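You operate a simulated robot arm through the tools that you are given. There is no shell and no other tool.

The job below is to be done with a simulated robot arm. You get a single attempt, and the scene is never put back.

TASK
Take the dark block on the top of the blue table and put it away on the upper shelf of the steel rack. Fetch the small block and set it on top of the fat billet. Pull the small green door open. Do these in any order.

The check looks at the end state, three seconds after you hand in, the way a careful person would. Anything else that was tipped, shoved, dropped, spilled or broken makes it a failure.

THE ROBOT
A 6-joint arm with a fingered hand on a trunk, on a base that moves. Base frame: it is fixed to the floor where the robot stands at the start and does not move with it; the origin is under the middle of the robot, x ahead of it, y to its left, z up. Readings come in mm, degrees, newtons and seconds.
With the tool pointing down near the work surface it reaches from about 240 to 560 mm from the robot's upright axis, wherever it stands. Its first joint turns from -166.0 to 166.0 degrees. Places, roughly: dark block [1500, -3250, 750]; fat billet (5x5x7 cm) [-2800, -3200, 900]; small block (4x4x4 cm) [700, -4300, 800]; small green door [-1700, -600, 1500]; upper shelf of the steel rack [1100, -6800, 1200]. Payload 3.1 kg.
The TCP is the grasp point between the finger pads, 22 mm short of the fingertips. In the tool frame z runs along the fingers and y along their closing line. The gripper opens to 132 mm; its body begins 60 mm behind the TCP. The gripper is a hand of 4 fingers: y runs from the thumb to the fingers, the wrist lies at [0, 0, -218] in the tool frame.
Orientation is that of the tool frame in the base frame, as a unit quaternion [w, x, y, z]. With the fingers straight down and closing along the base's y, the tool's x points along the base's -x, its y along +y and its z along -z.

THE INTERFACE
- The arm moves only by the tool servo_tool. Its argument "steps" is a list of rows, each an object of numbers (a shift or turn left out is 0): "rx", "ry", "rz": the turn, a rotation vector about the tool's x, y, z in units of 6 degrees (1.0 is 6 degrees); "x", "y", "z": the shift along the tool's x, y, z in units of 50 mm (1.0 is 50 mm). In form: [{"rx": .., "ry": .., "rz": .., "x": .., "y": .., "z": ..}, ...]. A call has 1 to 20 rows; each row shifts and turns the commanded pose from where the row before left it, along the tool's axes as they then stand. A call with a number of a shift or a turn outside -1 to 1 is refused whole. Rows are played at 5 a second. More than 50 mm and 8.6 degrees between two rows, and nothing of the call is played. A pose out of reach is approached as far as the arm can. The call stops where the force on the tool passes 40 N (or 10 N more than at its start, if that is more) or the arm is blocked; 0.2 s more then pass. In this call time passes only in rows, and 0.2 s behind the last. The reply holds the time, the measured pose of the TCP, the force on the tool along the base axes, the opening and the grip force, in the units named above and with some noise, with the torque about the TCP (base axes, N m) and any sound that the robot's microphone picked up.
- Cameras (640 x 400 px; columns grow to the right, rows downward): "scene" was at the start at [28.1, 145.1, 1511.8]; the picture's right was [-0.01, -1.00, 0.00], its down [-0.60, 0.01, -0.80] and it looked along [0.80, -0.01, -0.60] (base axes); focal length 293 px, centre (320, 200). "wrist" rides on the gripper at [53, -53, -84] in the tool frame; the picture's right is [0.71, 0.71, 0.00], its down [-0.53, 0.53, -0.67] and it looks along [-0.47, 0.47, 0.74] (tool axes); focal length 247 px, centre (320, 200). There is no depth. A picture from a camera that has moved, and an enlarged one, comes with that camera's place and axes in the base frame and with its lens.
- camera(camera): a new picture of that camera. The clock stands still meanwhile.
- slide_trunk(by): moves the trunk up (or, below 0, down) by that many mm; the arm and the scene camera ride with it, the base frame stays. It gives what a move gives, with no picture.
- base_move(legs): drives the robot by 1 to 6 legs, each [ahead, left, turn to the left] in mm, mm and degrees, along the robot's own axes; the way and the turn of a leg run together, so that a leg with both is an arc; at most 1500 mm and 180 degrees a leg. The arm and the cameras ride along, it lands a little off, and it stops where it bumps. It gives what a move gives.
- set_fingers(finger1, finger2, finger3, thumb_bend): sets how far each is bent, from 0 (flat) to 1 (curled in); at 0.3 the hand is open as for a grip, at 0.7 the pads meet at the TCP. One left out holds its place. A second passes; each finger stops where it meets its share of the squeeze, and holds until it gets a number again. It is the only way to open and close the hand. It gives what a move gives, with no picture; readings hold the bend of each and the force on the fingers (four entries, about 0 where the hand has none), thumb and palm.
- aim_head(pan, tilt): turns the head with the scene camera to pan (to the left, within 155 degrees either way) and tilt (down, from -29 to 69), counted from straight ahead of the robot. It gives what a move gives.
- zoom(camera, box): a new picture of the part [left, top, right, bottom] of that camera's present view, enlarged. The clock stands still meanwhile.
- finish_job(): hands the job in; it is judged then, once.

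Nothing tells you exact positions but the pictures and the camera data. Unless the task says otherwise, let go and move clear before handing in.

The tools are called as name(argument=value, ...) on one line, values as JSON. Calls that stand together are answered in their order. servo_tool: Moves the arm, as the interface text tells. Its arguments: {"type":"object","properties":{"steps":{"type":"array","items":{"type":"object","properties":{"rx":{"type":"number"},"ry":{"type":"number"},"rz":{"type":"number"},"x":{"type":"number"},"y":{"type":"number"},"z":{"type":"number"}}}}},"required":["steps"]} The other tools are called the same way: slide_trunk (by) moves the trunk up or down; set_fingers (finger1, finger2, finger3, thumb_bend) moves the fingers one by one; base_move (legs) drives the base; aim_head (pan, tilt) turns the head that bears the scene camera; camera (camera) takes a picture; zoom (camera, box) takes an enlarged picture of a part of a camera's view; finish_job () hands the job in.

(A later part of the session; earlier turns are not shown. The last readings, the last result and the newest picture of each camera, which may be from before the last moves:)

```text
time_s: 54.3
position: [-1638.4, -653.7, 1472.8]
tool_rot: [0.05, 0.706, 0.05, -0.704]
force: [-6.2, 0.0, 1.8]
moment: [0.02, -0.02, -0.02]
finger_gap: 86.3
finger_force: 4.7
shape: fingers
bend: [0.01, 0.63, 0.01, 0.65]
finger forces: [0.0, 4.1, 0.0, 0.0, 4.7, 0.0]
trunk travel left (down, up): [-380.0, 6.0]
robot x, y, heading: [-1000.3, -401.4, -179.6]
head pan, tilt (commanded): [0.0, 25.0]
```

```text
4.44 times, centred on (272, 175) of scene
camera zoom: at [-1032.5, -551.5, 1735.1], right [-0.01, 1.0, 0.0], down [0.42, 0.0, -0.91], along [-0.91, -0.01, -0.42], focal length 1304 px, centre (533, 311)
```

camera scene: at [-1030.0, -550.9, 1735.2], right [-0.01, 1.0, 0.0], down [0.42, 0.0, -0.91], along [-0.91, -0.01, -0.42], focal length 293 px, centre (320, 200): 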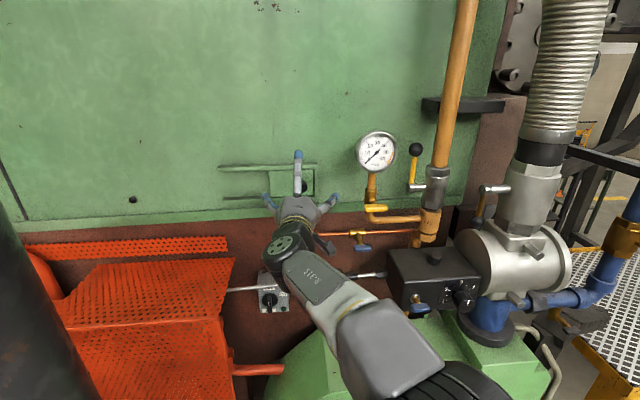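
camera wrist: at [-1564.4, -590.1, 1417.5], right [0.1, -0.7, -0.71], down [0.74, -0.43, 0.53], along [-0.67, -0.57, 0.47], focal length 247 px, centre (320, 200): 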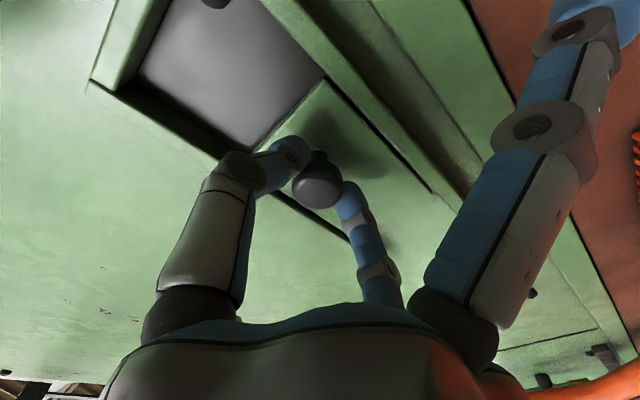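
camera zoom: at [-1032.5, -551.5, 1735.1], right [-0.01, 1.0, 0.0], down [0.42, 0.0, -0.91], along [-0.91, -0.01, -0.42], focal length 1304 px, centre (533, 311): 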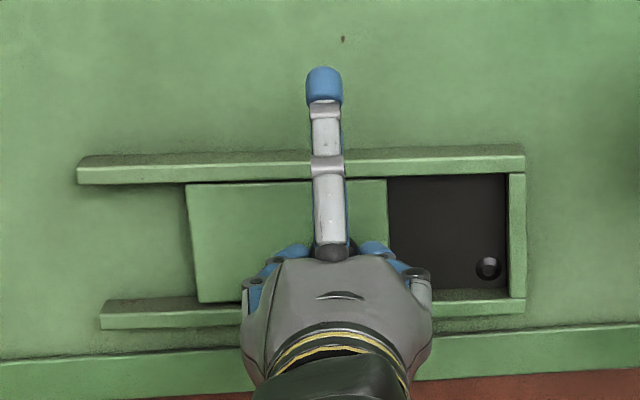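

servo_tool(steps=[{"y": 0.3, "z": 0.02}, {"y": 0.3, "z": 0.02}, {"y": 0.26, "z": 0.01}])

zoom(camera="scene", box=[190, 130, 334, 220])

camera(camera="wrist")

```text
time_s: 55.1
position: [-1635.3, -696.3, 1472.1]
tool_rot: [-0.05, -0.705, -0.05, 0.706]
force: [-5.9, 0.9, 2.1]
moment: [-0.02, 0.01, -0.03]
finger_gap: 86.4
finger_force: 5.0
shape: fingers
bend: [0.01, 0.63, 0.01, 0.65]
finger forces: [0.0, 3.9, 0.0, 0.0, 4.7, 0.1]
trunk travel left (down, up): [-380.0, 6.0]
robot x, y, heading: [-998.9, -404.1, -179.6]
head pan, tilt (commanded): [0.0, 25.0]
```

```text
4.44 times, centred on (262, 175) of scene
camera zoom: at [-1031.9, -551.0, 1735.2], right [-0.01, 1.0, 0.0], down [0.42, 0.0, -0.91], along [-0.91, -0.01, -0.42], focal length 1304 px, centre (578, 311)
```

zoom: 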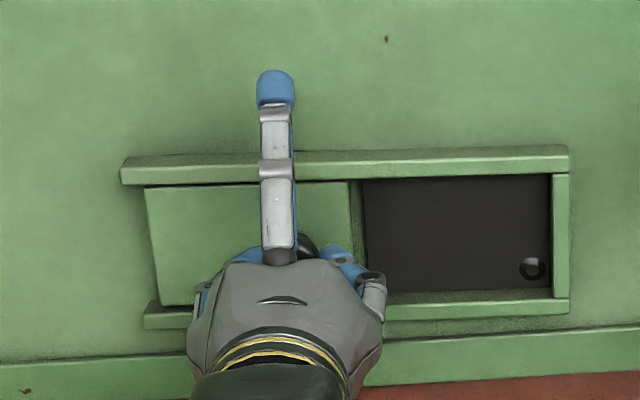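

```text
taken
camera wrist: at [-1560.3, -632.8, 1417.1], right [0.1, -0.7, -0.71], down [0.74, -0.43, 0.53], along [-0.67, -0.57, 0.47], focal length 247 px, centre (320, 200)
```

wrist: 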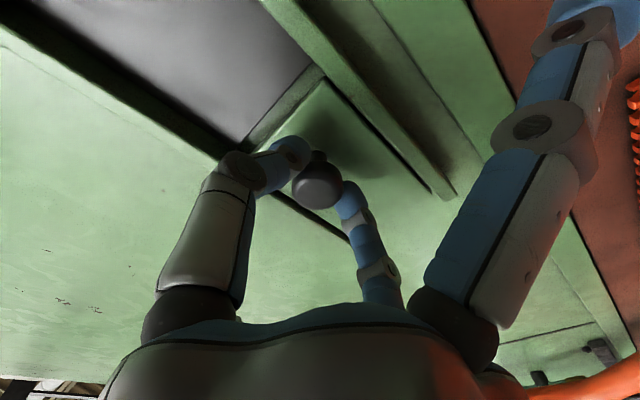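

The hatch opening is now wholly uncovered. I'll nudge it a few mm more to its end stop, then release and back away.

servo_tool(steps=[{"y": 0.1, "z": 0.01}, {"y": 0.1, "z": 0.01}])

set_fingers(finger2=0.45, thumb_bend=0.45)

servo_tool(steps=[{"z": -0.3}, {"z": -0.5}, {"z": -0.5}])

zoom(camera="scene", box=[190, 130, 334, 220])

```text
time_s: 55.7
position: [-1632.2, -701.5, 1472.2]
tool_rot: [0.05, 0.706, 0.049, -0.705]
force: [-3.7, 8.7, -1.6]
moment: [0.02, -0.01, -0.2]
finger_gap: 87.7
finger_force: 7.0
shape: fingers
bend: [0.01, 0.66, 0.01, 0.62]
finger forces: [0.0, 2.2, 0.1, 0.0, 11.1, 0.0]
trunk travel left (down, up): [-380.0, 6.0]
robot x, y, heading: [-997.9, -404.5, -179.4]
head pan, tilt (commanded): [0.0, 25.0]
```

```text
time_s: 56.7
position: [-1630.4, -706.2, 1472.3]
tool_rot: [0.051, 0.705, 0.051, -0.705]
force: [-1.0, 0.4, 0.6]
moment: [-0.04, 0.0, -0.01]
finger_gap: 96.5
finger_force: 0.0
shape: fingers
bend: [0.01, 0.45, 0.01, 0.45]
finger forces: [0.0, 0.0, 0.0, 0.0, 0.1, 0.0]
trunk travel left (down, up): [-380.0, 6.0]
robot x, y, heading: [-997.9, -401.9, -179.6]
head pan, tilt (commanded): [0.0, 25.0]
```

```text
time_s: 57.5
position: [-1567.5, -697.0, 1473.2]
tool_rot: [0.052, 0.706, 0.051, -0.705]
force: [-0.1, 1.1, 0.4]
moment: [-0.01, 0.0, 0.0]
finger_gap: 96.3
finger_force: 0.1
shape: fingers
bend: [0.01, 0.45, 0.01, 0.45]
finger forces: [0.1, 0.0, 0.1, 0.1, 0.0, 0.0]
trunk travel left (down, up): [-380.0, 6.0]
robot x, y, heading: [-998.6, -402.2, -179.6]
head pan, tilt (commanded): [0.0, 25.0]
```

```text
4.44 times, centred on (262, 175) of scene
camera zoom: at [-1028.9, -550.6, 1735.3], right [-0.01, 1.0, 0.0], down [0.42, 0.0, -0.91], along [-0.91, -0.01, -0.42], focal length 1304 px, centre (578, 311)
```

zoom: 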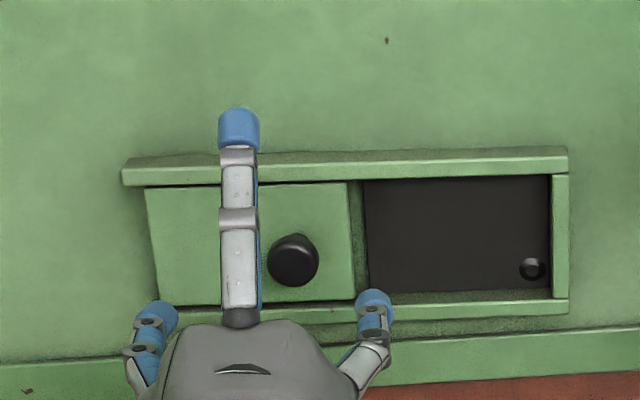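

The door is fully open at its stop. Now I'll back off, bring the hand to the right, and swing it back to point down.

servo_tool(steps=[{"y": -1, "z": -0.3}, {"y": -1}, {"rx": 0.65}, {"rx": 0.65}, {"ry": 1, "x": 0.456}, {"ry": 1, "x": 0.456}, {"ry": 1, "x": 0.456}, {"ry": 1, "x": 0.456}, {"ry": 1, "x": 0.456}, {"ry": 1, "x": 0.456}, {"ry": 1, "x": 0.456}, {"ry": 1, "x": 0.456}, {"ry": 1, "x": 0.456}, {"ry": 1, "x": 0.456}, {"ry": 1, "x": 0.456}, {"ry": 1, "x": 0.456}, {"ry": 1, "x": 0.456}, {"ry": 1, "x": 0.456}, {"ry": 1, "x": 0.456}])

set_fingers(finger1=0.3, finger2=0.3, finger3=0.3, thumb_bend=0.3)

servo_tool(steps=[{"y": -1}, {"y": -1}, {"y": -1}, {"y": -1}, {"x": -0.5}])

camera(camera="scene")

```text
refused: row 1 steps farther than a row can; nothing moved
```

```text
time_s: 58.5
position: [-1569.1, -697.6, 1473.9]
tool_rot: [-0.05, -0.705, -0.05, 0.705]
force: [-0.1, 0.1, 0.5]
moment: [-0.02, -0.01, 0.01]
finger_gap: 88.0
finger_force: 0.1
shape: fingers
bend: [0.3, 0.3, 0.3, 0.3]
finger forces: [0.0, 0.0, 0.0, 0.1, 0.0, 0.1]
trunk travel left (down, up): [-380.0, 6.0]
robot x, y, heading: [-999.9, -401.5, -179.2]
head pan, tilt (commanded): [0.0, 25.0]
```

```text
time_s: 59.7
position: [-1592.8, -510.9, 1497.7]
tool_rot: [0.05, 0.706, 0.051, -0.705]
force: [4.3, -9.7, -4.3]
moment: [-0.25, -0.18, 0.05]
finger_gap: 79.0
finger_force: 5.7
shape: fingers
bend: [0.3, 0.3, 0.3, 0.37]
finger forces: [0.0, 0.0, 0.1, 0.0, 11.3, 0.0]
out of reach, approached as far as the arm can: row 4
trunk travel left (down, up): [-380.0, 6.0]
robot x, y, heading: [-1001.7, -402.0, -179.6]
head pan, tilt (commanded): [0.0, 25.0]
```

```text
taken
camera scene: at [-1028.6, -555.1, 1734.9], right [-0.01, 1.0, 0.0], down [0.42, 0.01, -0.91], along [-0.91, -0.01, -0.42], focal length 293 px, centre (320, 200)
```

scene: 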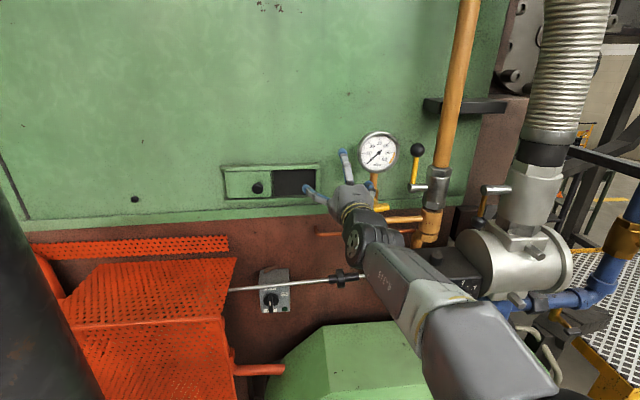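

The first call was refused, so the sideways shift ran with the hand still level, and the thumb has touched the gauge pipe (about 11 N). I'll back off left and away from the wall right now and check the gauge.

servo_tool(steps=[{"y": 0.5}, {"y": 1}])

camera(camera="scene")

zoom(camera="scene", box=[300, 100, 492, 260])

```text
time_s: 60.3
position: [-1585.2, -579.5, 1499.6]
tool_rot: [-0.05, -0.705, -0.052, 0.705]
force: [-0.5, -0.9, 0.3]
moment: [-0.02, 0.0, -0.07]
finger_gap: 87.8
finger_force: 0.1
shape: fingers
bend: [0.3, 0.3, 0.3, 0.3]
finger forces: [0.0, 0.0, 0.0, 0.0, 0.0, 0.0]
trunk travel left (down, up): [-380.0, 6.0]
robot x, y, heading: [-1004.3, -403.5, -179.6]
head pan, tilt (commanded): [0.0, 25.0]
```

```text
taken
camera scene: at [-1029.9, -553.8, 1735.0], right [-0.01, 1.0, 0.0], down [0.42, 0.0, -0.91], along [-0.91, -0.01, -0.42], focal length 293 px, centre (320, 200)
```

scene: 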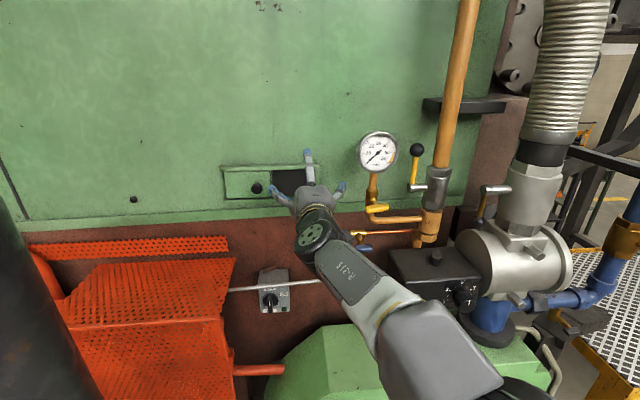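

```text
2.50 times, centred on (396, 180) of scene
camera zoom: at [-1029.9, -553.8, 1735.0], right [-0.01, 1.0, 0.0], down [0.42, 0.0, -0.91], along [-0.91, -0.01, -0.42], focal length 734 px, centre (130, 250)
```

zoom: 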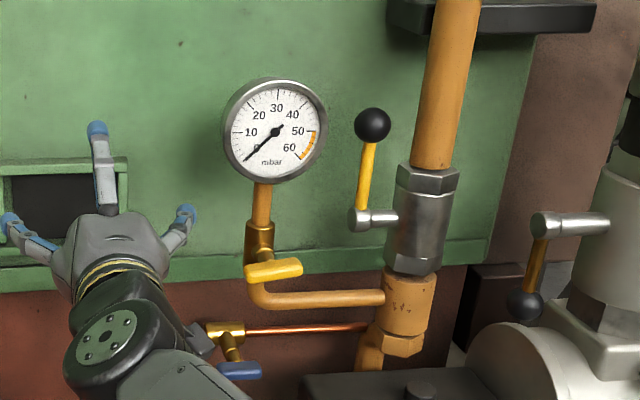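

The gauge, the yellow handle and the blue handle look just as before, so nothing was displaced. Now I'll back away from the wall, one call at a time.

servo_tool(steps=[{"z": -0.8}, {"rx": 0.65}, {"rx": 0.65}])

```text
time_s: 61.1
position: [-1546.6, -572.5, 1500.3]
tool_rot: [0.002, 0.707, 0.002, -0.707]
force: [-0.1, 0.0, 0.8]
moment: [-0.01, 0.03, -0.03]
finger_gap: 87.7
finger_force: 0.2
shape: fingers
bend: [0.3, 0.3, 0.3, 0.3]
finger forces: [0.0, 0.0, 0.0, 0.1, 0.1, 0.0]
trunk travel left (down, up): [-380.0, 6.0]
robot x, y, heading: [-1000.5, -403.2, -179.6]
head pan, tilt (commanded): [0.0, 25.0]
```

servo_tool(steps=[{"ry": 1, "x": 0.456}, {"ry": 1, "x": 0.456}, {"ry": 1, "x": 0.456}, {"ry": 1, "x": 0.456}, {"ry": 1, "x": 0.456}, {"ry": 1, "x": 0.456}, {"ry": 1, "x": 0.456}, {"ry": 1, "x": 0.456}, {"ry": 1, "x": 0.456}, {"ry": 1, "x": 0.456}, {"ry": 1, "x": 0.456}, {"ry": 1, "x": 0.456}, {"ry": 1, "x": 0.456}, {"ry": 1, "x": 0.456}, {"ry": 1, "x": 0.456}])

```text
time_s: 64.3
position: [-1340.0, -570.7, 1270.6]
tool_rot: [0.001, 1.0, 0.003, 0.001]
force: [1.0, 0.2, 0.3]
moment: [0.01, 0.02, 0.01]
finger_gap: 87.8
finger_force: 0.0
shape: fingers
bend: [0.3, 0.3, 0.3, 0.3]
finger forces: [0.0, 0.0, 0.0, 0.1, 0.1, 0.0]
trunk travel left (down, up): [-380.0, 6.0]
robot x, y, heading: [-997.3, -399.8, -179.6]
head pan, tilt (commanded): [0.0, 25.0]
```

servo_tool(steps=[{"y": -1}, {"y": -1}, {"y": -1}, {"y": -0.4}])

camera(camera="wrist")

camera(camera="scene")

```text
time_s: 65.3
position: [-1340.4, -401.4, 1269.8]
tool_rot: [0.001, 1.0, 0.003, 0.0]
force: [-0.3, -0.6, 0.2]
moment: [-0.01, -0.01, -0.01]
finger_gap: 87.8
finger_force: 0.1
shape: fingers
bend: [0.3, 0.3, 0.3, 0.3]
finger forces: [0.1, 0.1, 0.0, 0.0, 0.0, 0.0]
trunk travel left (down, up): [-380.0, 6.0]
robot x, y, heading: [-1000.7, -401.7, -179.6]
head pan, tilt (commanded): [0.0, 25.0]
```

```text
taken
camera wrist: at [-1288.7, -348.4, 1351.5], right [0.71, -0.7, 0.0], down [-0.52, -0.53, 0.67], along [-0.47, -0.48, -0.74], focal length 247 px, centre (320, 200)
```

wrist: 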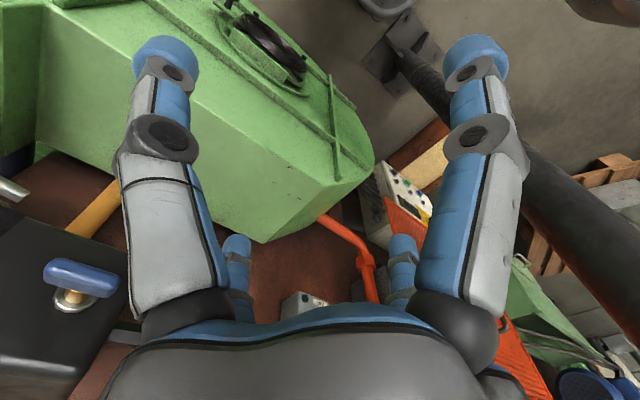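

```text
taken
camera scene: at [-1029.7, -550.5, 1735.3], right [-0.01, 1.0, 0.0], down [0.42, 0.0, -0.91], along [-0.91, -0.01, -0.42], focal length 293 px, centre (320, 200)
```

scene: 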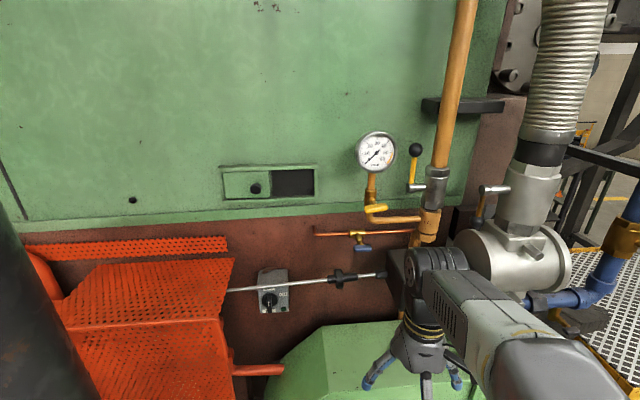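

The door is done and nothing else changed. Now I'll back away from the furnace and drive into the aisle at x ≈ 350, facing -y.

base_move(legs=[[-1350, 0, 0], [0, 0, 89.6], [1000, 0, 0]])

aim_head(pan=25, tilt=25)

camera(camera="scene")

```text
time_s: 80.5
position: [284.5, -1703.7, 1268.8]
tool_rot: [-0.001, 0.731, 0.682, 0.0]
force: [-0.7, -0.3, 0.2]
moment: [-0.01, -0.01, -0.02]
finger_gap: 87.7
finger_force: 0.1
shape: fingers
bend: [0.3, 0.3, 0.3, 0.3]
finger forces: [0.0, 0.0, 0.0, 0.0, 0.1, 0.1]
trunk travel left (down, up): [-380.0, 6.0]
robot x, y, heading: [308.7, -1361.0, -93.9]
head pan, tilt (commanded): [0.0, 25.0]
```

```text
time_s: 81.4
position: [282.7, -1703.3, 1268.4]
tool_rot: [0.0, 0.731, 0.682, 0.0]
force: [-0.2, 0.8, -0.6]
moment: [0.02, 0.02, -0.03]
finger_gap: 87.7
finger_force: 0.1
shape: fingers
bend: [0.3, 0.3, 0.3, 0.3]
finger forces: [0.0, 0.1, 0.1, 0.0, 0.1, 0.1]
trunk travel left (down, up): [-380.0, 6.0]
robot x, y, heading: [309.4, -1361.6, -94.3]
head pan, tilt (commanded): [25.0, 25.0]
```

```text
taken
camera scene: at [494.5, -1400.5, 1735.3], right [-0.93, -0.36, 0.0], down [-0.15, 0.39, -0.91], along [0.32, -0.85, -0.42], focal length 293 px, centre (320, 200)
```

scene: 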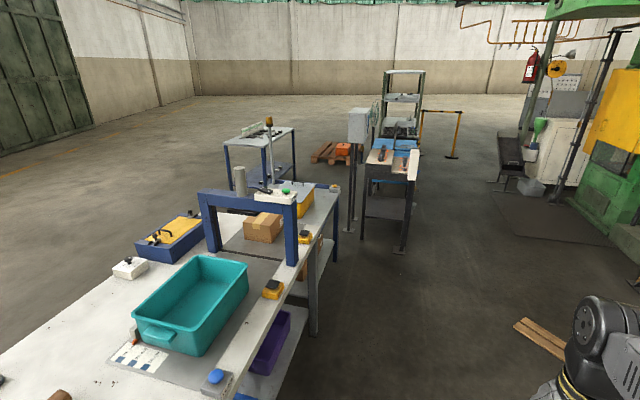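

zoom(camera="scene", box=[190, 100, 430, 250])

zoom(camera="scene", box=[230, 160, 350, 235])

zoom(camera="scene", box=[340, 60, 460, 135])

zoom(camera="scene", box=[340, 120, 460, 260])

```text
2.67 times, centred on (310, 175) of scene
camera zoom: at [494.5, -1400.5, 1735.3], right [-0.93, -0.36, 0.0], down [-0.15, 0.39, -0.91], along [0.32, -0.85, -0.42], focal length 782 px, centre (347, 267)
```

zoom: 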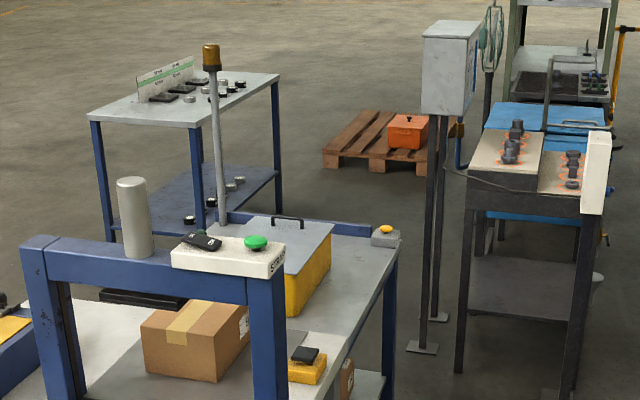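

```text
5.33 times, centred on (290, 198) of scene
camera zoom: at [494.5, -1400.5, 1735.3], right [-0.93, -0.36, 0.0], down [-0.15, 0.39, -0.91], along [0.32, -0.85, -0.42], focal length 1565 px, centre (480, 213)
```

zoom: 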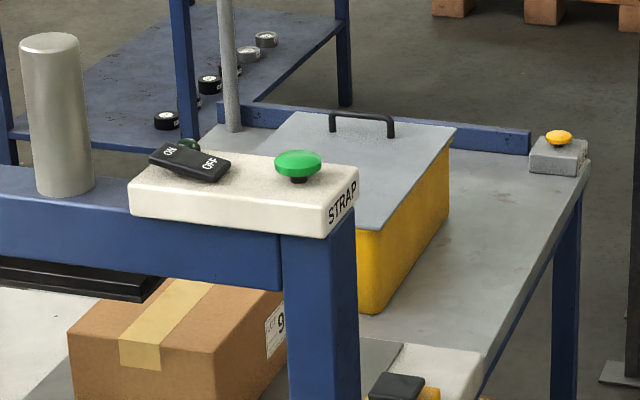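

```text
5.33 times, centred on (400, 98) of scene
camera zoom: at [494.5, -1400.5, 1735.3], right [-0.93, -0.36, 0.0], down [-0.15, 0.39, -0.91], along [0.32, -0.85, -0.42], focal length 1565 px, centre (-107, 747)
```

zoom: 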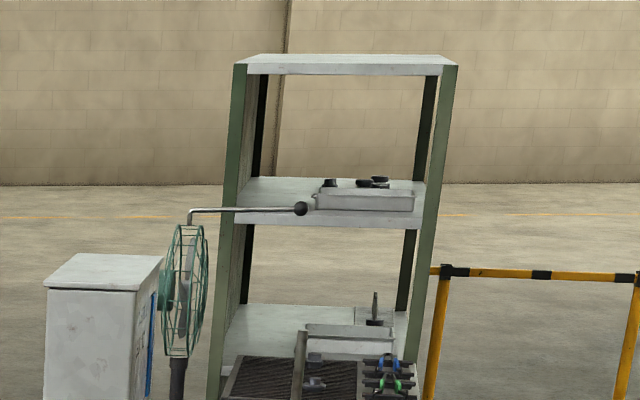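

```text
2.86 times, centred on (400, 190) of scene
camera zoom: at [494.5, -1400.5, 1735.3], right [-0.93, -0.36, 0.0], down [-0.15, 0.39, -0.91], along [0.32, -0.85, -0.42], focal length 838 px, centre (91, 229)
```

zoom: 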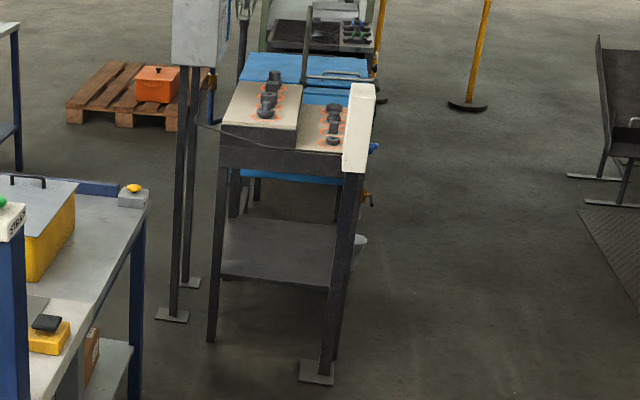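

The near blue-framed table at the end of the bench spans roughly x 1150+ and y -2800…-3600. The dark block near [1500, -3250] must be hidden behind the gantry or the yellow bin. I'll drive further down the aisle for a side view.

base_move(legs=[[0, 0, 4.2], [1500, 0, 0]])

aim_head(pan=75, tilt=30)

camera(camera="scene")

aim_head(pan=20, tilt=30)

camera(camera="scene")

```text
time_s: 89.1
position: [332.5, -3169.1, 1269.4]
tool_rot: [-0.001, 0.7, 0.714, -0.001]
force: [0.6, 0.2, -0.8]
moment: [-0.02, 0.0, 0.03]
finger_gap: 88.0
finger_force: 0.0
shape: fingers
bend: [0.3, 0.3, 0.3, 0.3]
finger forces: [0.1, 0.0, 0.0, 0.1, 0.0, 0.0]
trunk travel left (down, up): [-380.0, 6.0]
robot x, y, heading: [329.7, -2828.1, -88.7]
head pan, tilt (commanded): [25.0, 25.0]
```

```text
time_s: 90.3
position: [333.0, -3169.3, 1268.3]
tool_rot: [0.0, 0.7, 0.714, 0.0]
force: [0.3, -0.4, 0.3]
moment: [0.02, 0.0, -0.01]
finger_gap: 87.8
finger_force: 0.0
shape: fingers
bend: [0.3, 0.3, 0.3, 0.3]
finger forces: [0.1, 0.1, 0.0, 0.0, 0.1, 0.0]
trunk travel left (down, up): [-380.0, 6.0]
robot x, y, heading: [328.6, -2828.5, -88.8]
head pan, tilt (commanded): [75.0, 30.0]
```

```text
taken
camera scene: at [563.3, -2787.7, 1727.3], right [-0.24, -0.97, 0.0], down [-0.49, 0.12, -0.87], along [0.84, -0.21, -0.5], focal length 293 px, centre (320, 200)
```

scene: 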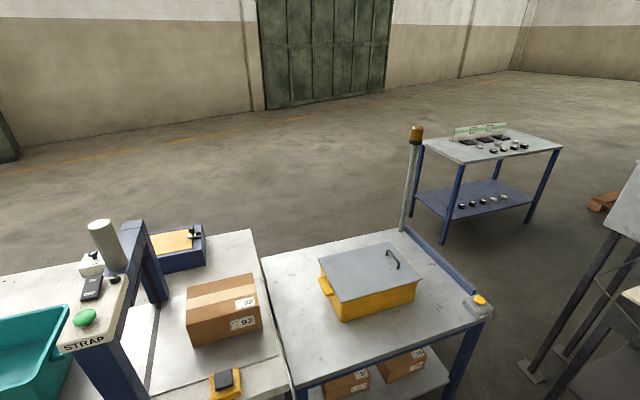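

```text
time_s: 91.6
position: [333.4, -3168.4, 1268.7]
tool_rot: [-0.001, 0.699, 0.715, 0.0]
force: [0.2, 0.8, 0.1]
moment: [-0.02, 0.0, 0.01]
finger_gap: 88.1
finger_force: 0.0
shape: fingers
bend: [0.3, 0.3, 0.3, 0.3]
finger forces: [0.0, 0.0, 0.0, 0.0, 0.0, 0.0]
trunk travel left (down, up): [-380.0, 6.0]
robot x, y, heading: [326.2, -2827.9, -88.7]
head pan, tilt (commanded): [20.0, 30.0]
```

```text
taken
camera scene: at [508.3, -2850.3, 1727.3], right [-0.93, -0.36, 0.0], down [-0.18, 0.47, -0.87], along [0.31, -0.81, -0.5], focal length 293 px, centre (320, 200)
```

scene: 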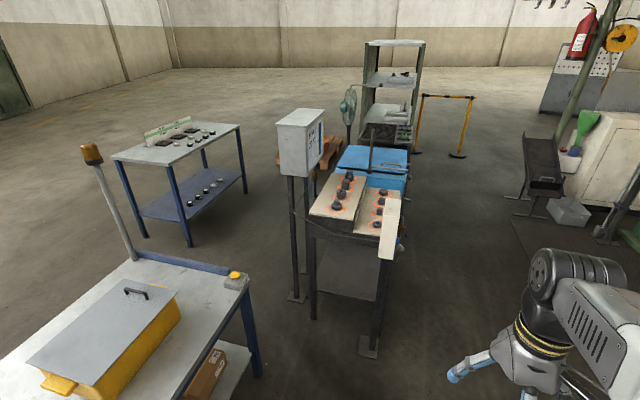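

The spot [1500, -3250] lies right behind the lidded yellow bin as seen from here, so the block may be hidden by it. I'll look from another angle, and check the small-block table meanwhile.

aim_head(pan=60, tilt=45)

camera(camera="scene")

aim_head(pan=15, tilt=30)

zoom(camera="scene", box=[240, 100, 480, 250])

zoom(camera="scene", box=[60, 80, 260, 205])

```text
time_s: 92.6
position: [332.8, -3170.9, 1269.7]
tool_rot: [0.001, 0.7, 0.715, -0.001]
force: [0.7, 0.6, 0.1]
moment: [0.0, 0.01, -0.03]
finger_gap: 87.9
finger_force: 0.1
shape: fingers
bend: [0.3, 0.3, 0.3, 0.3]
finger forces: [0.1, 0.1, 0.0, 0.0, 0.0, 0.0]
trunk travel left (down, up): [-380.0, 6.0]
robot x, y, heading: [330.6, -2829.9, -88.8]
head pan, tilt (commanded): [60.0, 45.0]
```

```text
taken
camera scene: at [546.7, -2805.2, 1704.7], right [-0.48, -0.88, 0.0], down [-0.62, 0.34, -0.71], along [0.62, -0.34, -0.71], focal length 293 px, centre (320, 200)
```

scene: 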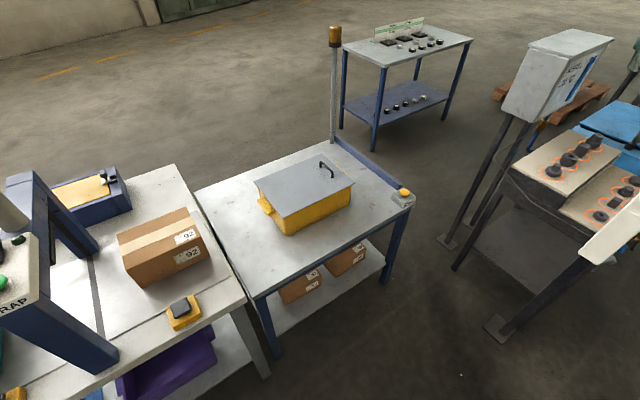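

```text
time_s: 93.8
position: [333.5, -3169.9, 1269.5]
tool_rot: [0.0, 0.7, 0.715, 0.0]
force: [0.7, 0.5, -0.1]
moment: [-0.01, -0.01, 0.01]
finger_gap: 87.9
finger_force: 0.1
shape: fingers
bend: [0.3, 0.3, 0.3, 0.3]
finger forces: [0.0, 0.0, 0.1, 0.0, 0.0, 0.0]
trunk travel left (down, up): [-380.0, 6.0]
robot x, y, heading: [329.1, -2829.0, -88.7]
head pan, tilt (commanded): [15.0, 30.0]
```

```text
2.67 times, centred on (360, 175) of scene
camera zoom: at [500.9, -2852.8, 1727.2], right [-0.96, -0.28, 0.0], down [-0.14, 0.48, -0.87], along [0.24, -0.83, -0.5], focal length 782 px, centre (213, 267)
```

zoom: 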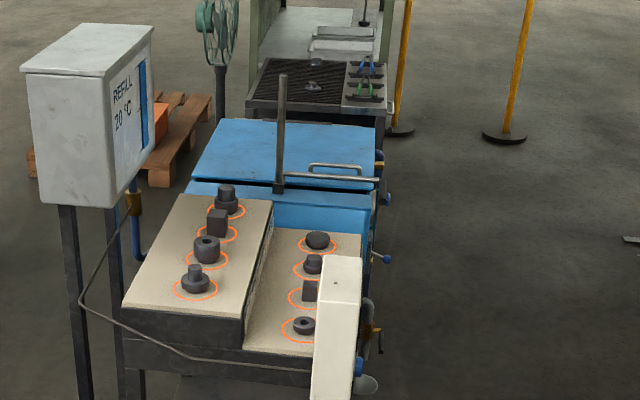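

```text
3.20 times, centred on (160, 142) of scene
camera zoom: at [500.9, -2852.8, 1727.2], right [-0.96, -0.28, 0.0], down [-0.14, 0.48, -0.87], along [0.24, -0.83, -0.5], focal length 939 px, centre (832, 384)
```

zoom: 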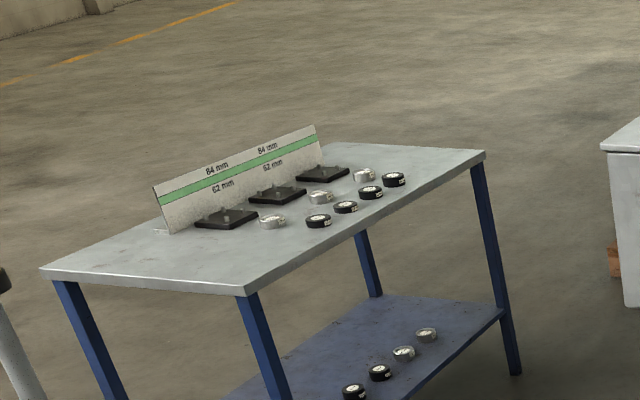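

I can't see any dark block from this side; the likely place is hidden behind the yellow bin, towards the table's far (+x) edge, which is out of reach from here anyway. I'll go back north and around the bench through the gap at y ≈ -90 to the +x side.

base_move(legs=[[-1500, 0, 0], [-1240, 0, 0], [0, 0, 88.7]])

aim_head(pan=-15, tilt=35)

camera(camera="scene")

```text
time_s: 110.4
position: [637.2, -193.8, 1269.4]
tool_rot: [0.0, 0.016, 1.0, 0.0]
force: [0.2, 0.6, 0.2]
moment: [-0.01, -0.02, 0.0]
finger_gap: 88.0
finger_force: 0.0
shape: fingers
bend: [0.3, 0.3, 0.3, 0.3]
finger forces: [0.1, 0.0, 0.0, 0.1, 0.0, 0.0]
trunk travel left (down, up): [-380.0, 6.0]
robot x, y, heading: [298.5, -176.1, -1.8]
head pan, tilt (commanded): [15.0, 30.0]
```

```text
time_s: 111.3
position: [636.6, -193.3, 1269.2]
tool_rot: [0.0, 0.016, 1.0, 0.0]
force: [1.1, 0.6, -0.1]
moment: [0.06, 0.0, 0.02]
finger_gap: 88.0
finger_force: 0.0
shape: fingers
bend: [0.3, 0.3, 0.3, 0.3]
finger forces: [0.1, 0.0, 0.1, 0.0, 0.0, 0.0]
trunk travel left (down, up): [-380.0, 6.0]
robot x, y, heading: [295.7, -178.8, -2.0]
head pan, tilt (commanded): [-15.0, 35.0]
```

```text
taken
camera scene: at [326.3, -57.6, 1719.5], right [-0.29, -0.96, 0.0], down [-0.55, 0.17, -0.82], along [0.78, -0.24, -0.57], focal length 293 px, centre (320, 200)
```

scene: 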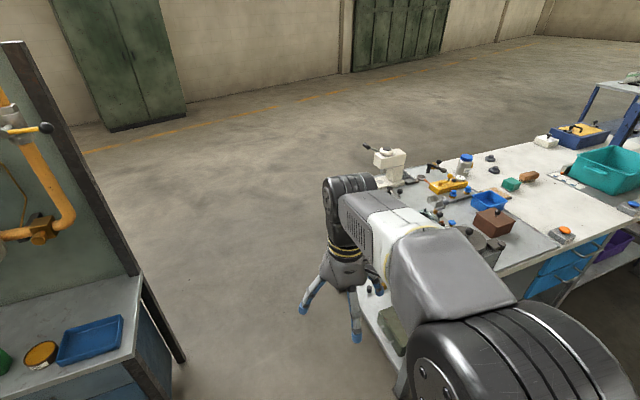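

base_move(legs=[[0, 90, 2], [1500, 0, 0], [350, 0, 0]])

aim_head(pan=-70, tilt=30)

camera(camera="scene")

```text
time_s: 121.3
position: [2486.9, -47.6, 1269.1]
tool_rot: [0.001, -0.014, 1.0, 0.0]
force: [0.1, 0.8, -1.4]
moment: [0.01, -0.02, 0.01]
finger_gap: 87.8
finger_force: 0.0
shape: fingers
bend: [0.3, 0.3, 0.3, 0.3]
finger forces: [0.1, 0.0, 0.1, 0.0, 0.0, 0.1]
trunk travel left (down, up): [-380.0, 6.0]
robot x, y, heading: [2141.2, -51.6, 1.6]
head pan, tilt (commanded): [-15.0, 35.0]
```

```text
time_s: 122.6
position: [2484.8, -47.9, 1269.5]
tool_rot: [0.0, -0.014, 1.0, 0.001]
force: [0.4, 0.2, -0.2]
moment: [-0.01, -0.01, 0.02]
finger_gap: 87.9
finger_force: 0.1
shape: fingers
bend: [0.3, 0.3, 0.3, 0.3]
finger forces: [0.0, 0.1, 0.0, 0.0, 0.1, 0.1]
trunk travel left (down, up): [-380.0, 6.0]
robot x, y, heading: [2146.8, -57.4, 1.4]
head pan, tilt (commanded): [-70.0, 30.0]
```

```text
taken
camera scene: at [2114.7, 6.3, 1727.3], right [-0.93, -0.37, 0.0], down [-0.18, 0.46, -0.87], along [0.32, -0.81, -0.5], focal length 293 px, centre (320, 200)
```

scene: 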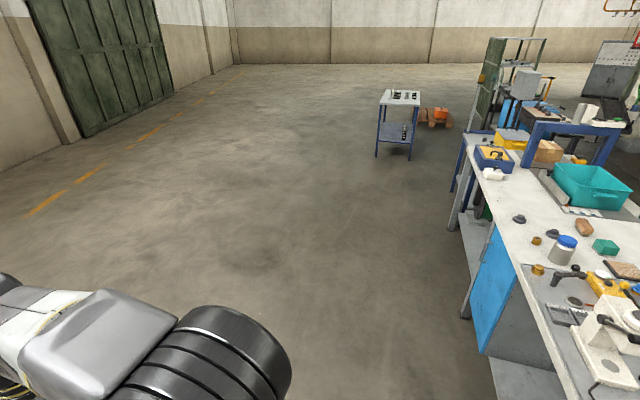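

The +x side is open floor. I'll turn to face -y and drive down beside the bench to y ≈ -2300 for a look at the blue table.

base_move(legs=[[0, 0, -91.4], [1500, 0, 0], [750, 0, 0]])

aim_head(pan=-30, tilt=35)

camera(camera="scene")

```text
time_s: 137.7
position: [2092.8, -2671.0, 1268.1]
tool_rot: [0.0, 0.71, 0.704, 0.0]
force: [-0.2, -0.3, -0.3]
moment: [0.01, 0.03, 0.01]
finger_gap: 88.1
finger_force: 0.0
shape: fingers
bend: [0.3, 0.3, 0.3, 0.3]
finger forces: [0.0, 0.0, 0.0, 0.0, 0.0, 0.0]
trunk travel left (down, up): [-380.0, 6.0]
robot x, y, heading: [2100.0, -2328.2, -90.6]
head pan, tilt (commanded): [-70.0, 30.0]
```

```text
time_s: 138.8
position: [2092.6, -2670.3, 1268.1]
tool_rot: [0.0, 0.71, 0.704, 0.0]
force: [-0.2, 0.5, 0.5]
moment: [0.03, -0.01, 0.0]
finger_gap: 87.9
finger_force: 0.0
shape: fingers
bend: [0.3, 0.3, 0.3, 0.3]
finger forces: [0.1, 0.1, 0.0, 0.0, 0.0, 0.0]
trunk travel left (down, up): [-380.0, 6.0]
robot x, y, heading: [2101.9, -2330.6, -90.2]
head pan, tilt (commanded): [-30.0, 35.0]
```

```text
taken
camera scene: at [2202.7, -2347.4, 1719.5], right [-0.86, 0.51, 0.0], down [0.29, 0.49, -0.82], along [-0.42, -0.71, -0.57], focal length 293 px, centre (320, 200)
```

scene: 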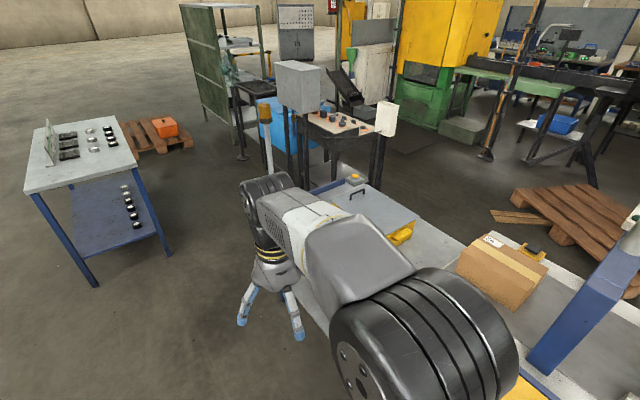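

The arm is in the way of the view. I'll drive on to y ≈ -2850 and look sideways at the table.

base_move(legs=[[500, 0, 0]])

aim_head(pan=-75, tilt=40)

camera(camera="scene")

aim_head(pan=15, tilt=25)

camera(camera="scene")

```text
time_s: 141.7
position: [2086.2, -3156.4, 1269.9]
tool_rot: [0.0, 0.711, 0.703, 0.0]
force: [0.5, -0.2, -0.7]
moment: [-0.02, -0.01, 0.02]
finger_gap: 87.9
finger_force: 0.0
shape: fingers
bend: [0.3, 0.3, 0.3, 0.3]
finger forces: [0.0, 0.0, 0.0, 0.0, 0.1, 0.0]
trunk travel left (down, up): [-380.0, 6.0]
robot x, y, heading: [2093.0, -2818.5, -90.7]
head pan, tilt (commanded): [-30.0, 35.0]
```

```text
time_s: 142.8
position: [2086.9, -3156.6, 1269.1]
tool_rot: [0.001, 0.711, 0.703, -0.001]
force: [0.2, -1.2, 0.3]
moment: [-0.02, 0.01, 0.01]
finger_gap: 87.9
finger_force: 0.0
shape: fingers
bend: [0.3, 0.3, 0.3, 0.3]
finger forces: [0.0, 0.0, 0.0, 0.0, 0.1, 0.0]
trunk travel left (down, up): [-380.0, 6.0]
robot x, y, heading: [2092.7, -2815.8, -90.7]
head pan, tilt (commanded): [-75.0, 40.0]
```

```text
taken
camera scene: at [2160.4, -2779.1, 1711.9], right [-0.25, 0.97, 0.0], down [0.62, 0.16, -0.77], along [-0.74, -0.19, -0.64], focal length 293 px, centre (320, 200)
```

scene: 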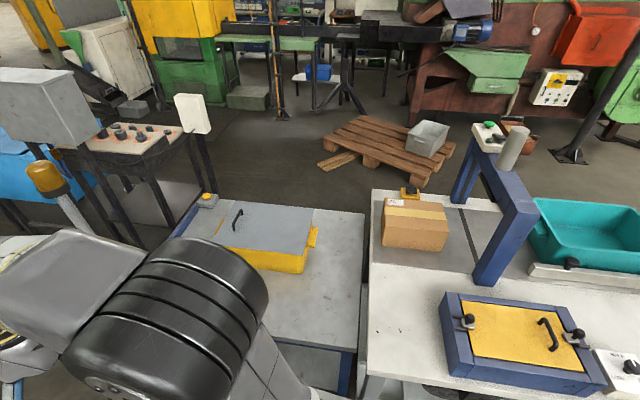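

```text
time_s: 144.4
position: [2087.2, -3156.0, 1269.1]
tool_rot: [0.0, 0.711, 0.703, 0.0]
force: [0.5, -0.4, 0.5]
moment: [-0.03, -0.02, 0.03]
finger_gap: 88.0
finger_force: 0.0
shape: fingers
bend: [0.3, 0.3, 0.3, 0.3]
finger forces: [0.0, 0.1, 0.1, 0.0, 0.1, 0.0]
trunk travel left (down, up): [-380.0, 6.0]
robot x, y, heading: [2096.0, -2812.5, -90.5]
head pan, tilt (commanded): [15.0, 25.0]
```

```text
taken
camera scene: at [2265.5, -2847.1, 1735.2], right [-0.97, -0.25, 0.0], down [-0.1, 0.41, -0.91], along [0.22, -0.88, -0.42], focal length 293 px, centre (320, 200)
```

scene: 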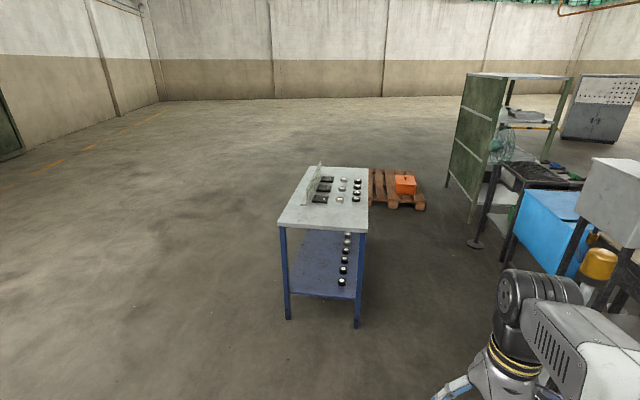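

base_move(legs=[[0, 0, 70], [-200, -300, 0]])

aim_head(pan=-150, tilt=40)

camera(camera="scene")

```text
time_s: 148.6
position: [2361.9, -2985.8, 1269.6]
tool_rot: [0.001, 0.178, 0.984, -0.001]
force: [0.0, 0.8, -0.3]
moment: [0.01, -0.01, -0.01]
finger_gap: 87.5
finger_force: 0.1
shape: fingers
bend: [0.3, 0.3, 0.3, 0.3]
finger forces: [0.0, 0.0, 0.0, 0.0, 0.0, 0.0]
trunk travel left (down, up): [-380.0, 6.0]
robot x, y, heading: [2044.1, -2868.8, -20.8]
head pan, tilt (commanded): [15.0, 25.0]
stopped in leg 2: the robot was blocked; the commanded pose is now the measured one
```

```text
time_s: 151.1
position: [2363.7, -2988.1, 1268.5]
tool_rot: [0.0, 0.179, 0.984, 0.0]
force: [0.4, 0.7, 0.2]
moment: [0.02, -0.01, -0.02]
finger_gap: 88.0
finger_force: 0.1
shape: fingers
bend: [0.3, 0.3, 0.3, 0.3]
finger forces: [0.0, 0.1, 0.0, 0.0, 0.0, 0.0]
trunk travel left (down, up): [-380.0, 6.0]
robot x, y, heading: [2044.8, -2864.3, -20.6]
head pan, tilt (commanded): [-150.0, 40.0]
```

```text
taken
camera scene: at [1958.0, -2721.7, 1711.9], right [-0.16, 0.99, 0.0], down [0.63, 0.1, -0.77], along [-0.76, -0.13, -0.64], focal length 293 px, centre (320, 200)
```

scene: 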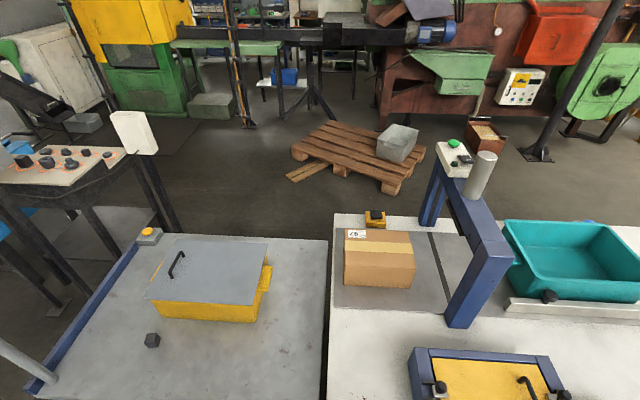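

There it is: a small dark block on the blue table, behind the yellow bin, near (1620, -3320). The base touched the table edge at the end of that move; I'll check that nothing shifted and zoom in.

zoom(camera="scene", box=[100, 300, 220, 375])

aim_head(pan=-150, tilt=65)

camera(camera="scene")

```text
5.33 times, centred on (160, 338) of scene
camera zoom: at [1958.0, -2721.7, 1711.9], right [-0.16, 0.99, 0.0], down [0.63, 0.1, -0.77], along [-0.76, -0.13, -0.64], focal length 1565 px, centre (1173, -533)
```

zoom: 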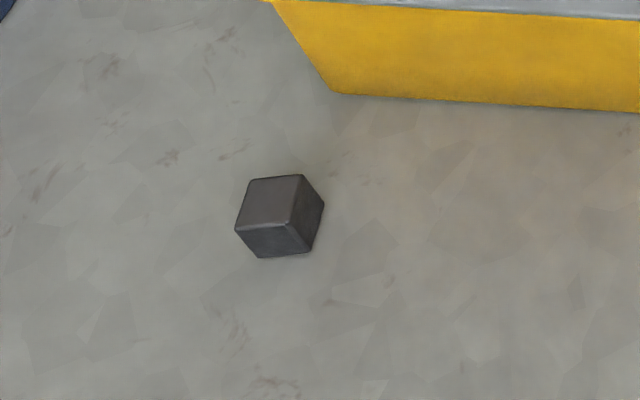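

```text
time_s: 152.0
position: [2364.1, -2987.7, 1268.8]
tool_rot: [-0.001, 0.179, 0.984, -0.001]
force: [0.6, -0.8, 0.0]
moment: [-0.02, 0.06, -0.04]
finger_gap: 87.7
finger_force: 0.1
shape: fingers
bend: [0.3, 0.3, 0.3, 0.3]
finger forces: [0.0, 0.1, 0.0, 0.0, 0.1, 0.0]
trunk travel left (down, up): [-380.0, 6.0]
robot x, y, heading: [2044.3, -2864.4, -20.5]
head pan, tilt (commanded): [-150.0, 65.0]
```

```text
taken
camera scene: at [1981.9, -2717.7, 1679.7], right [-0.16, 0.99, 0.0], down [0.89, 0.15, -0.42], along [-0.42, -0.07, -0.91], focal length 293 px, centre (320, 200)
```

scene: 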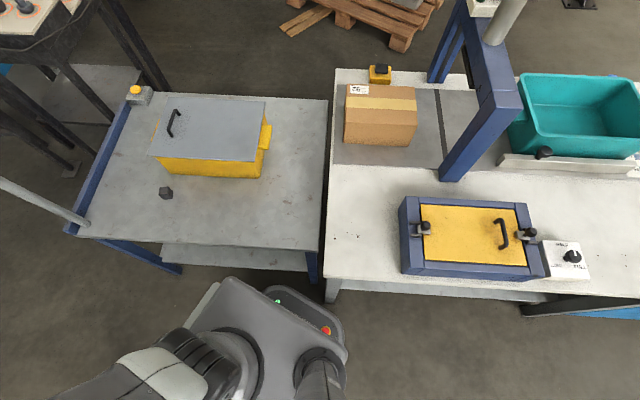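

The block is a dark ~40 mm cube. I'll pull away from the table, turn to face it (heading 180°), and line up with the block's y.

base_move(legs=[[130, 0, 0], [0, 0, -159.5], [0, 410, 0]])

aim_head(pan=-10, tilt=50)

camera(camera="scene")

camera(camera="wrist")

```text
time_s: 162.1
position: [1809.3, -3315.2, 1268.7]
tool_rot: [-0.001, 1.0, -0.02, 0.0]
force: [-0.5, -1.0, -0.7]
moment: [-0.01, 0.01, -0.02]
finger_gap: 87.7
finger_force: 0.0
shape: fingers
bend: [0.3, 0.3, 0.3, 0.3]
finger forces: [0.0, 0.0, 0.1, 0.1, 0.0, 0.0]
trunk travel left (down, up): [-380.0, 6.0]
robot x, y, heading: [2151.2, -3330.0, 177.8]
head pan, tilt (commanded): [-150.0, 65.0]
```

```text
time_s: 164.3
position: [1810.6, -3313.5, 1269.3]
tool_rot: [0.0, 1.0, -0.02, 0.0]
force: [-0.3, 0.1, 0.1]
moment: [-0.03, -0.01, 0.0]
finger_gap: 87.9
finger_force: 0.0
shape: fingers
bend: [0.3, 0.3, 0.3, 0.3]
finger forces: [0.1, 0.1, 0.1, 0.1, 0.0, 0.0]
trunk travel left (down, up): [-380.0, 6.0]
robot x, y, heading: [2152.6, -3327.2, 177.6]
head pan, tilt (commanded): [-10.0, 50.0]
```

```text
taken
camera scene: at [2130.5, -3464.3, 1697.7], right [0.21, 0.98, 0.0], down [0.75, -0.16, -0.64], along [-0.63, 0.14, -0.77], focal length 293 px, centre (320, 200)
```

scene: 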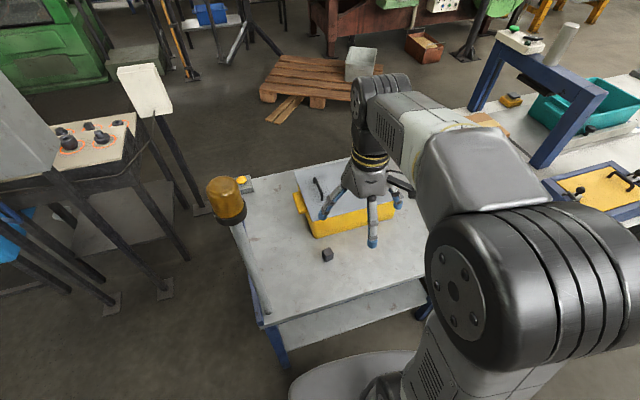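

```text
taken
camera wrist: at [1864.6, -3263.4, 1351.6], right [0.68, -0.74, 0.0], down [-0.55, -0.5, 0.67], along [-0.49, -0.45, -0.74], focal length 247 px, centre (320, 200)
```

wrist: 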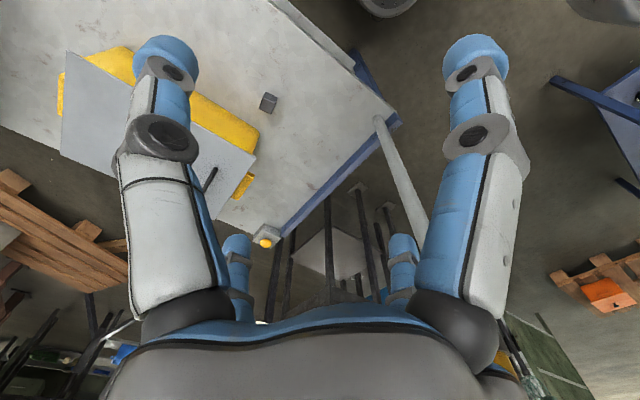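

The block sits at about (1621, -3325), centre height ≈ 758, table top ≈ 738. I'll zoom in to get its orientation.

zoom(camera="scene", box=[287, 230, 367, 280])

zoom(camera="wrist", box=[229, 77, 309, 127])

```text
8.00 times, centred on (327, 255) of scene
camera zoom: at [2130.5, -3464.3, 1697.7], right [0.21, 0.98, 0.0], down [0.75, -0.16, -0.64], along [-0.63, 0.14, -0.77], focal length 2347 px, centre (264, -240)
```

zoom: 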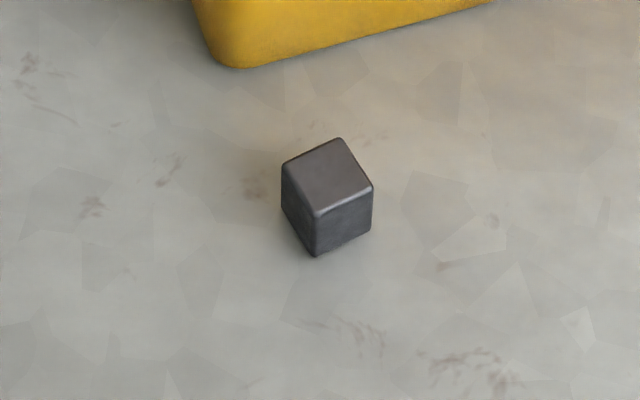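

```text
8.00 times, centred on (269, 102) of wrist
camera zoom: at [1864.6, -3263.4, 1351.6], right [0.68, -0.74, 0.0], down [-0.55, -0.5, 0.67], along [-0.49, -0.45, -0.74], focal length 1976 px, centre (728, 984)
```

zoom: 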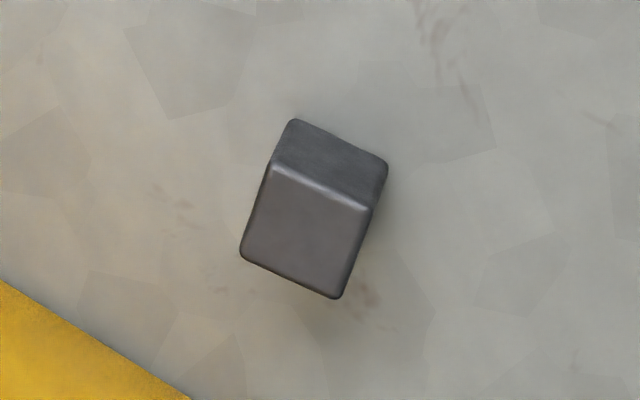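

The cube is ~32 mm, turned about 19° from the axes, centred near (1618, -3322). I'll edge 40 mm forward, lower the trunk, and check that the hand stays clear of the bin.

base_move(legs=[[40, 0, 0]])

slide_trunk(by=-220)

camera(camera="scene")

```text
time_s: 165.2
position: [1771.7, -3311.8, 1269.8]
tool_rot: [0.0, 1.0, -0.02, 0.0]
force: [-0.1, -0.1, -0.3]
moment: [-0.02, 0.0, -0.01]
finger_gap: 87.9
finger_force: 0.1
shape: fingers
bend: [0.3, 0.3, 0.3, 0.3]
finger forces: [0.0, 0.0, 0.0, 0.0, 0.0, 0.0]
trunk travel left (down, up): [-380.0, 6.0]
robot x, y, heading: [2112.2, -3327.6, 177.3]
head pan, tilt (commanded): [-10.0, 50.0]
```

```text
time_s: 167.5
position: [1770.3, -3312.3, 1050.2]
tool_rot: [0.0, 1.0, -0.02, 0.0]
force: [0.3, 0.3, -1.1]
moment: [-0.02, -0.01, -0.04]
finger_gap: 87.7
finger_force: 0.0
shape: fingers
bend: [0.3, 0.3, 0.3, 0.3]
finger forces: [0.0, 0.0, 0.1, 0.0, 0.1, 0.0]
trunk travel left (down, up): [-160.0, 226.0]
robot x, y, heading: [2107.5, -3329.7, 177.8]
head pan, tilt (commanded): [-10.0, 50.0]
```

```text
taken
camera scene: at [2091.0, -3462.7, 1478.2], right [0.21, 0.98, 0.0], down [0.75, -0.16, -0.64], along [-0.63, 0.14, -0.77], focal length 293 px, centre (320, 200)
```

scene: 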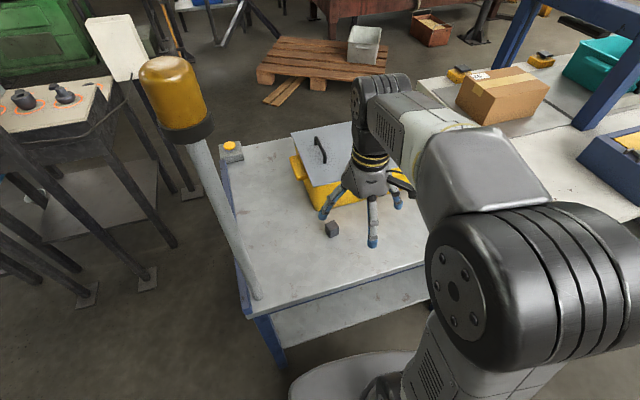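

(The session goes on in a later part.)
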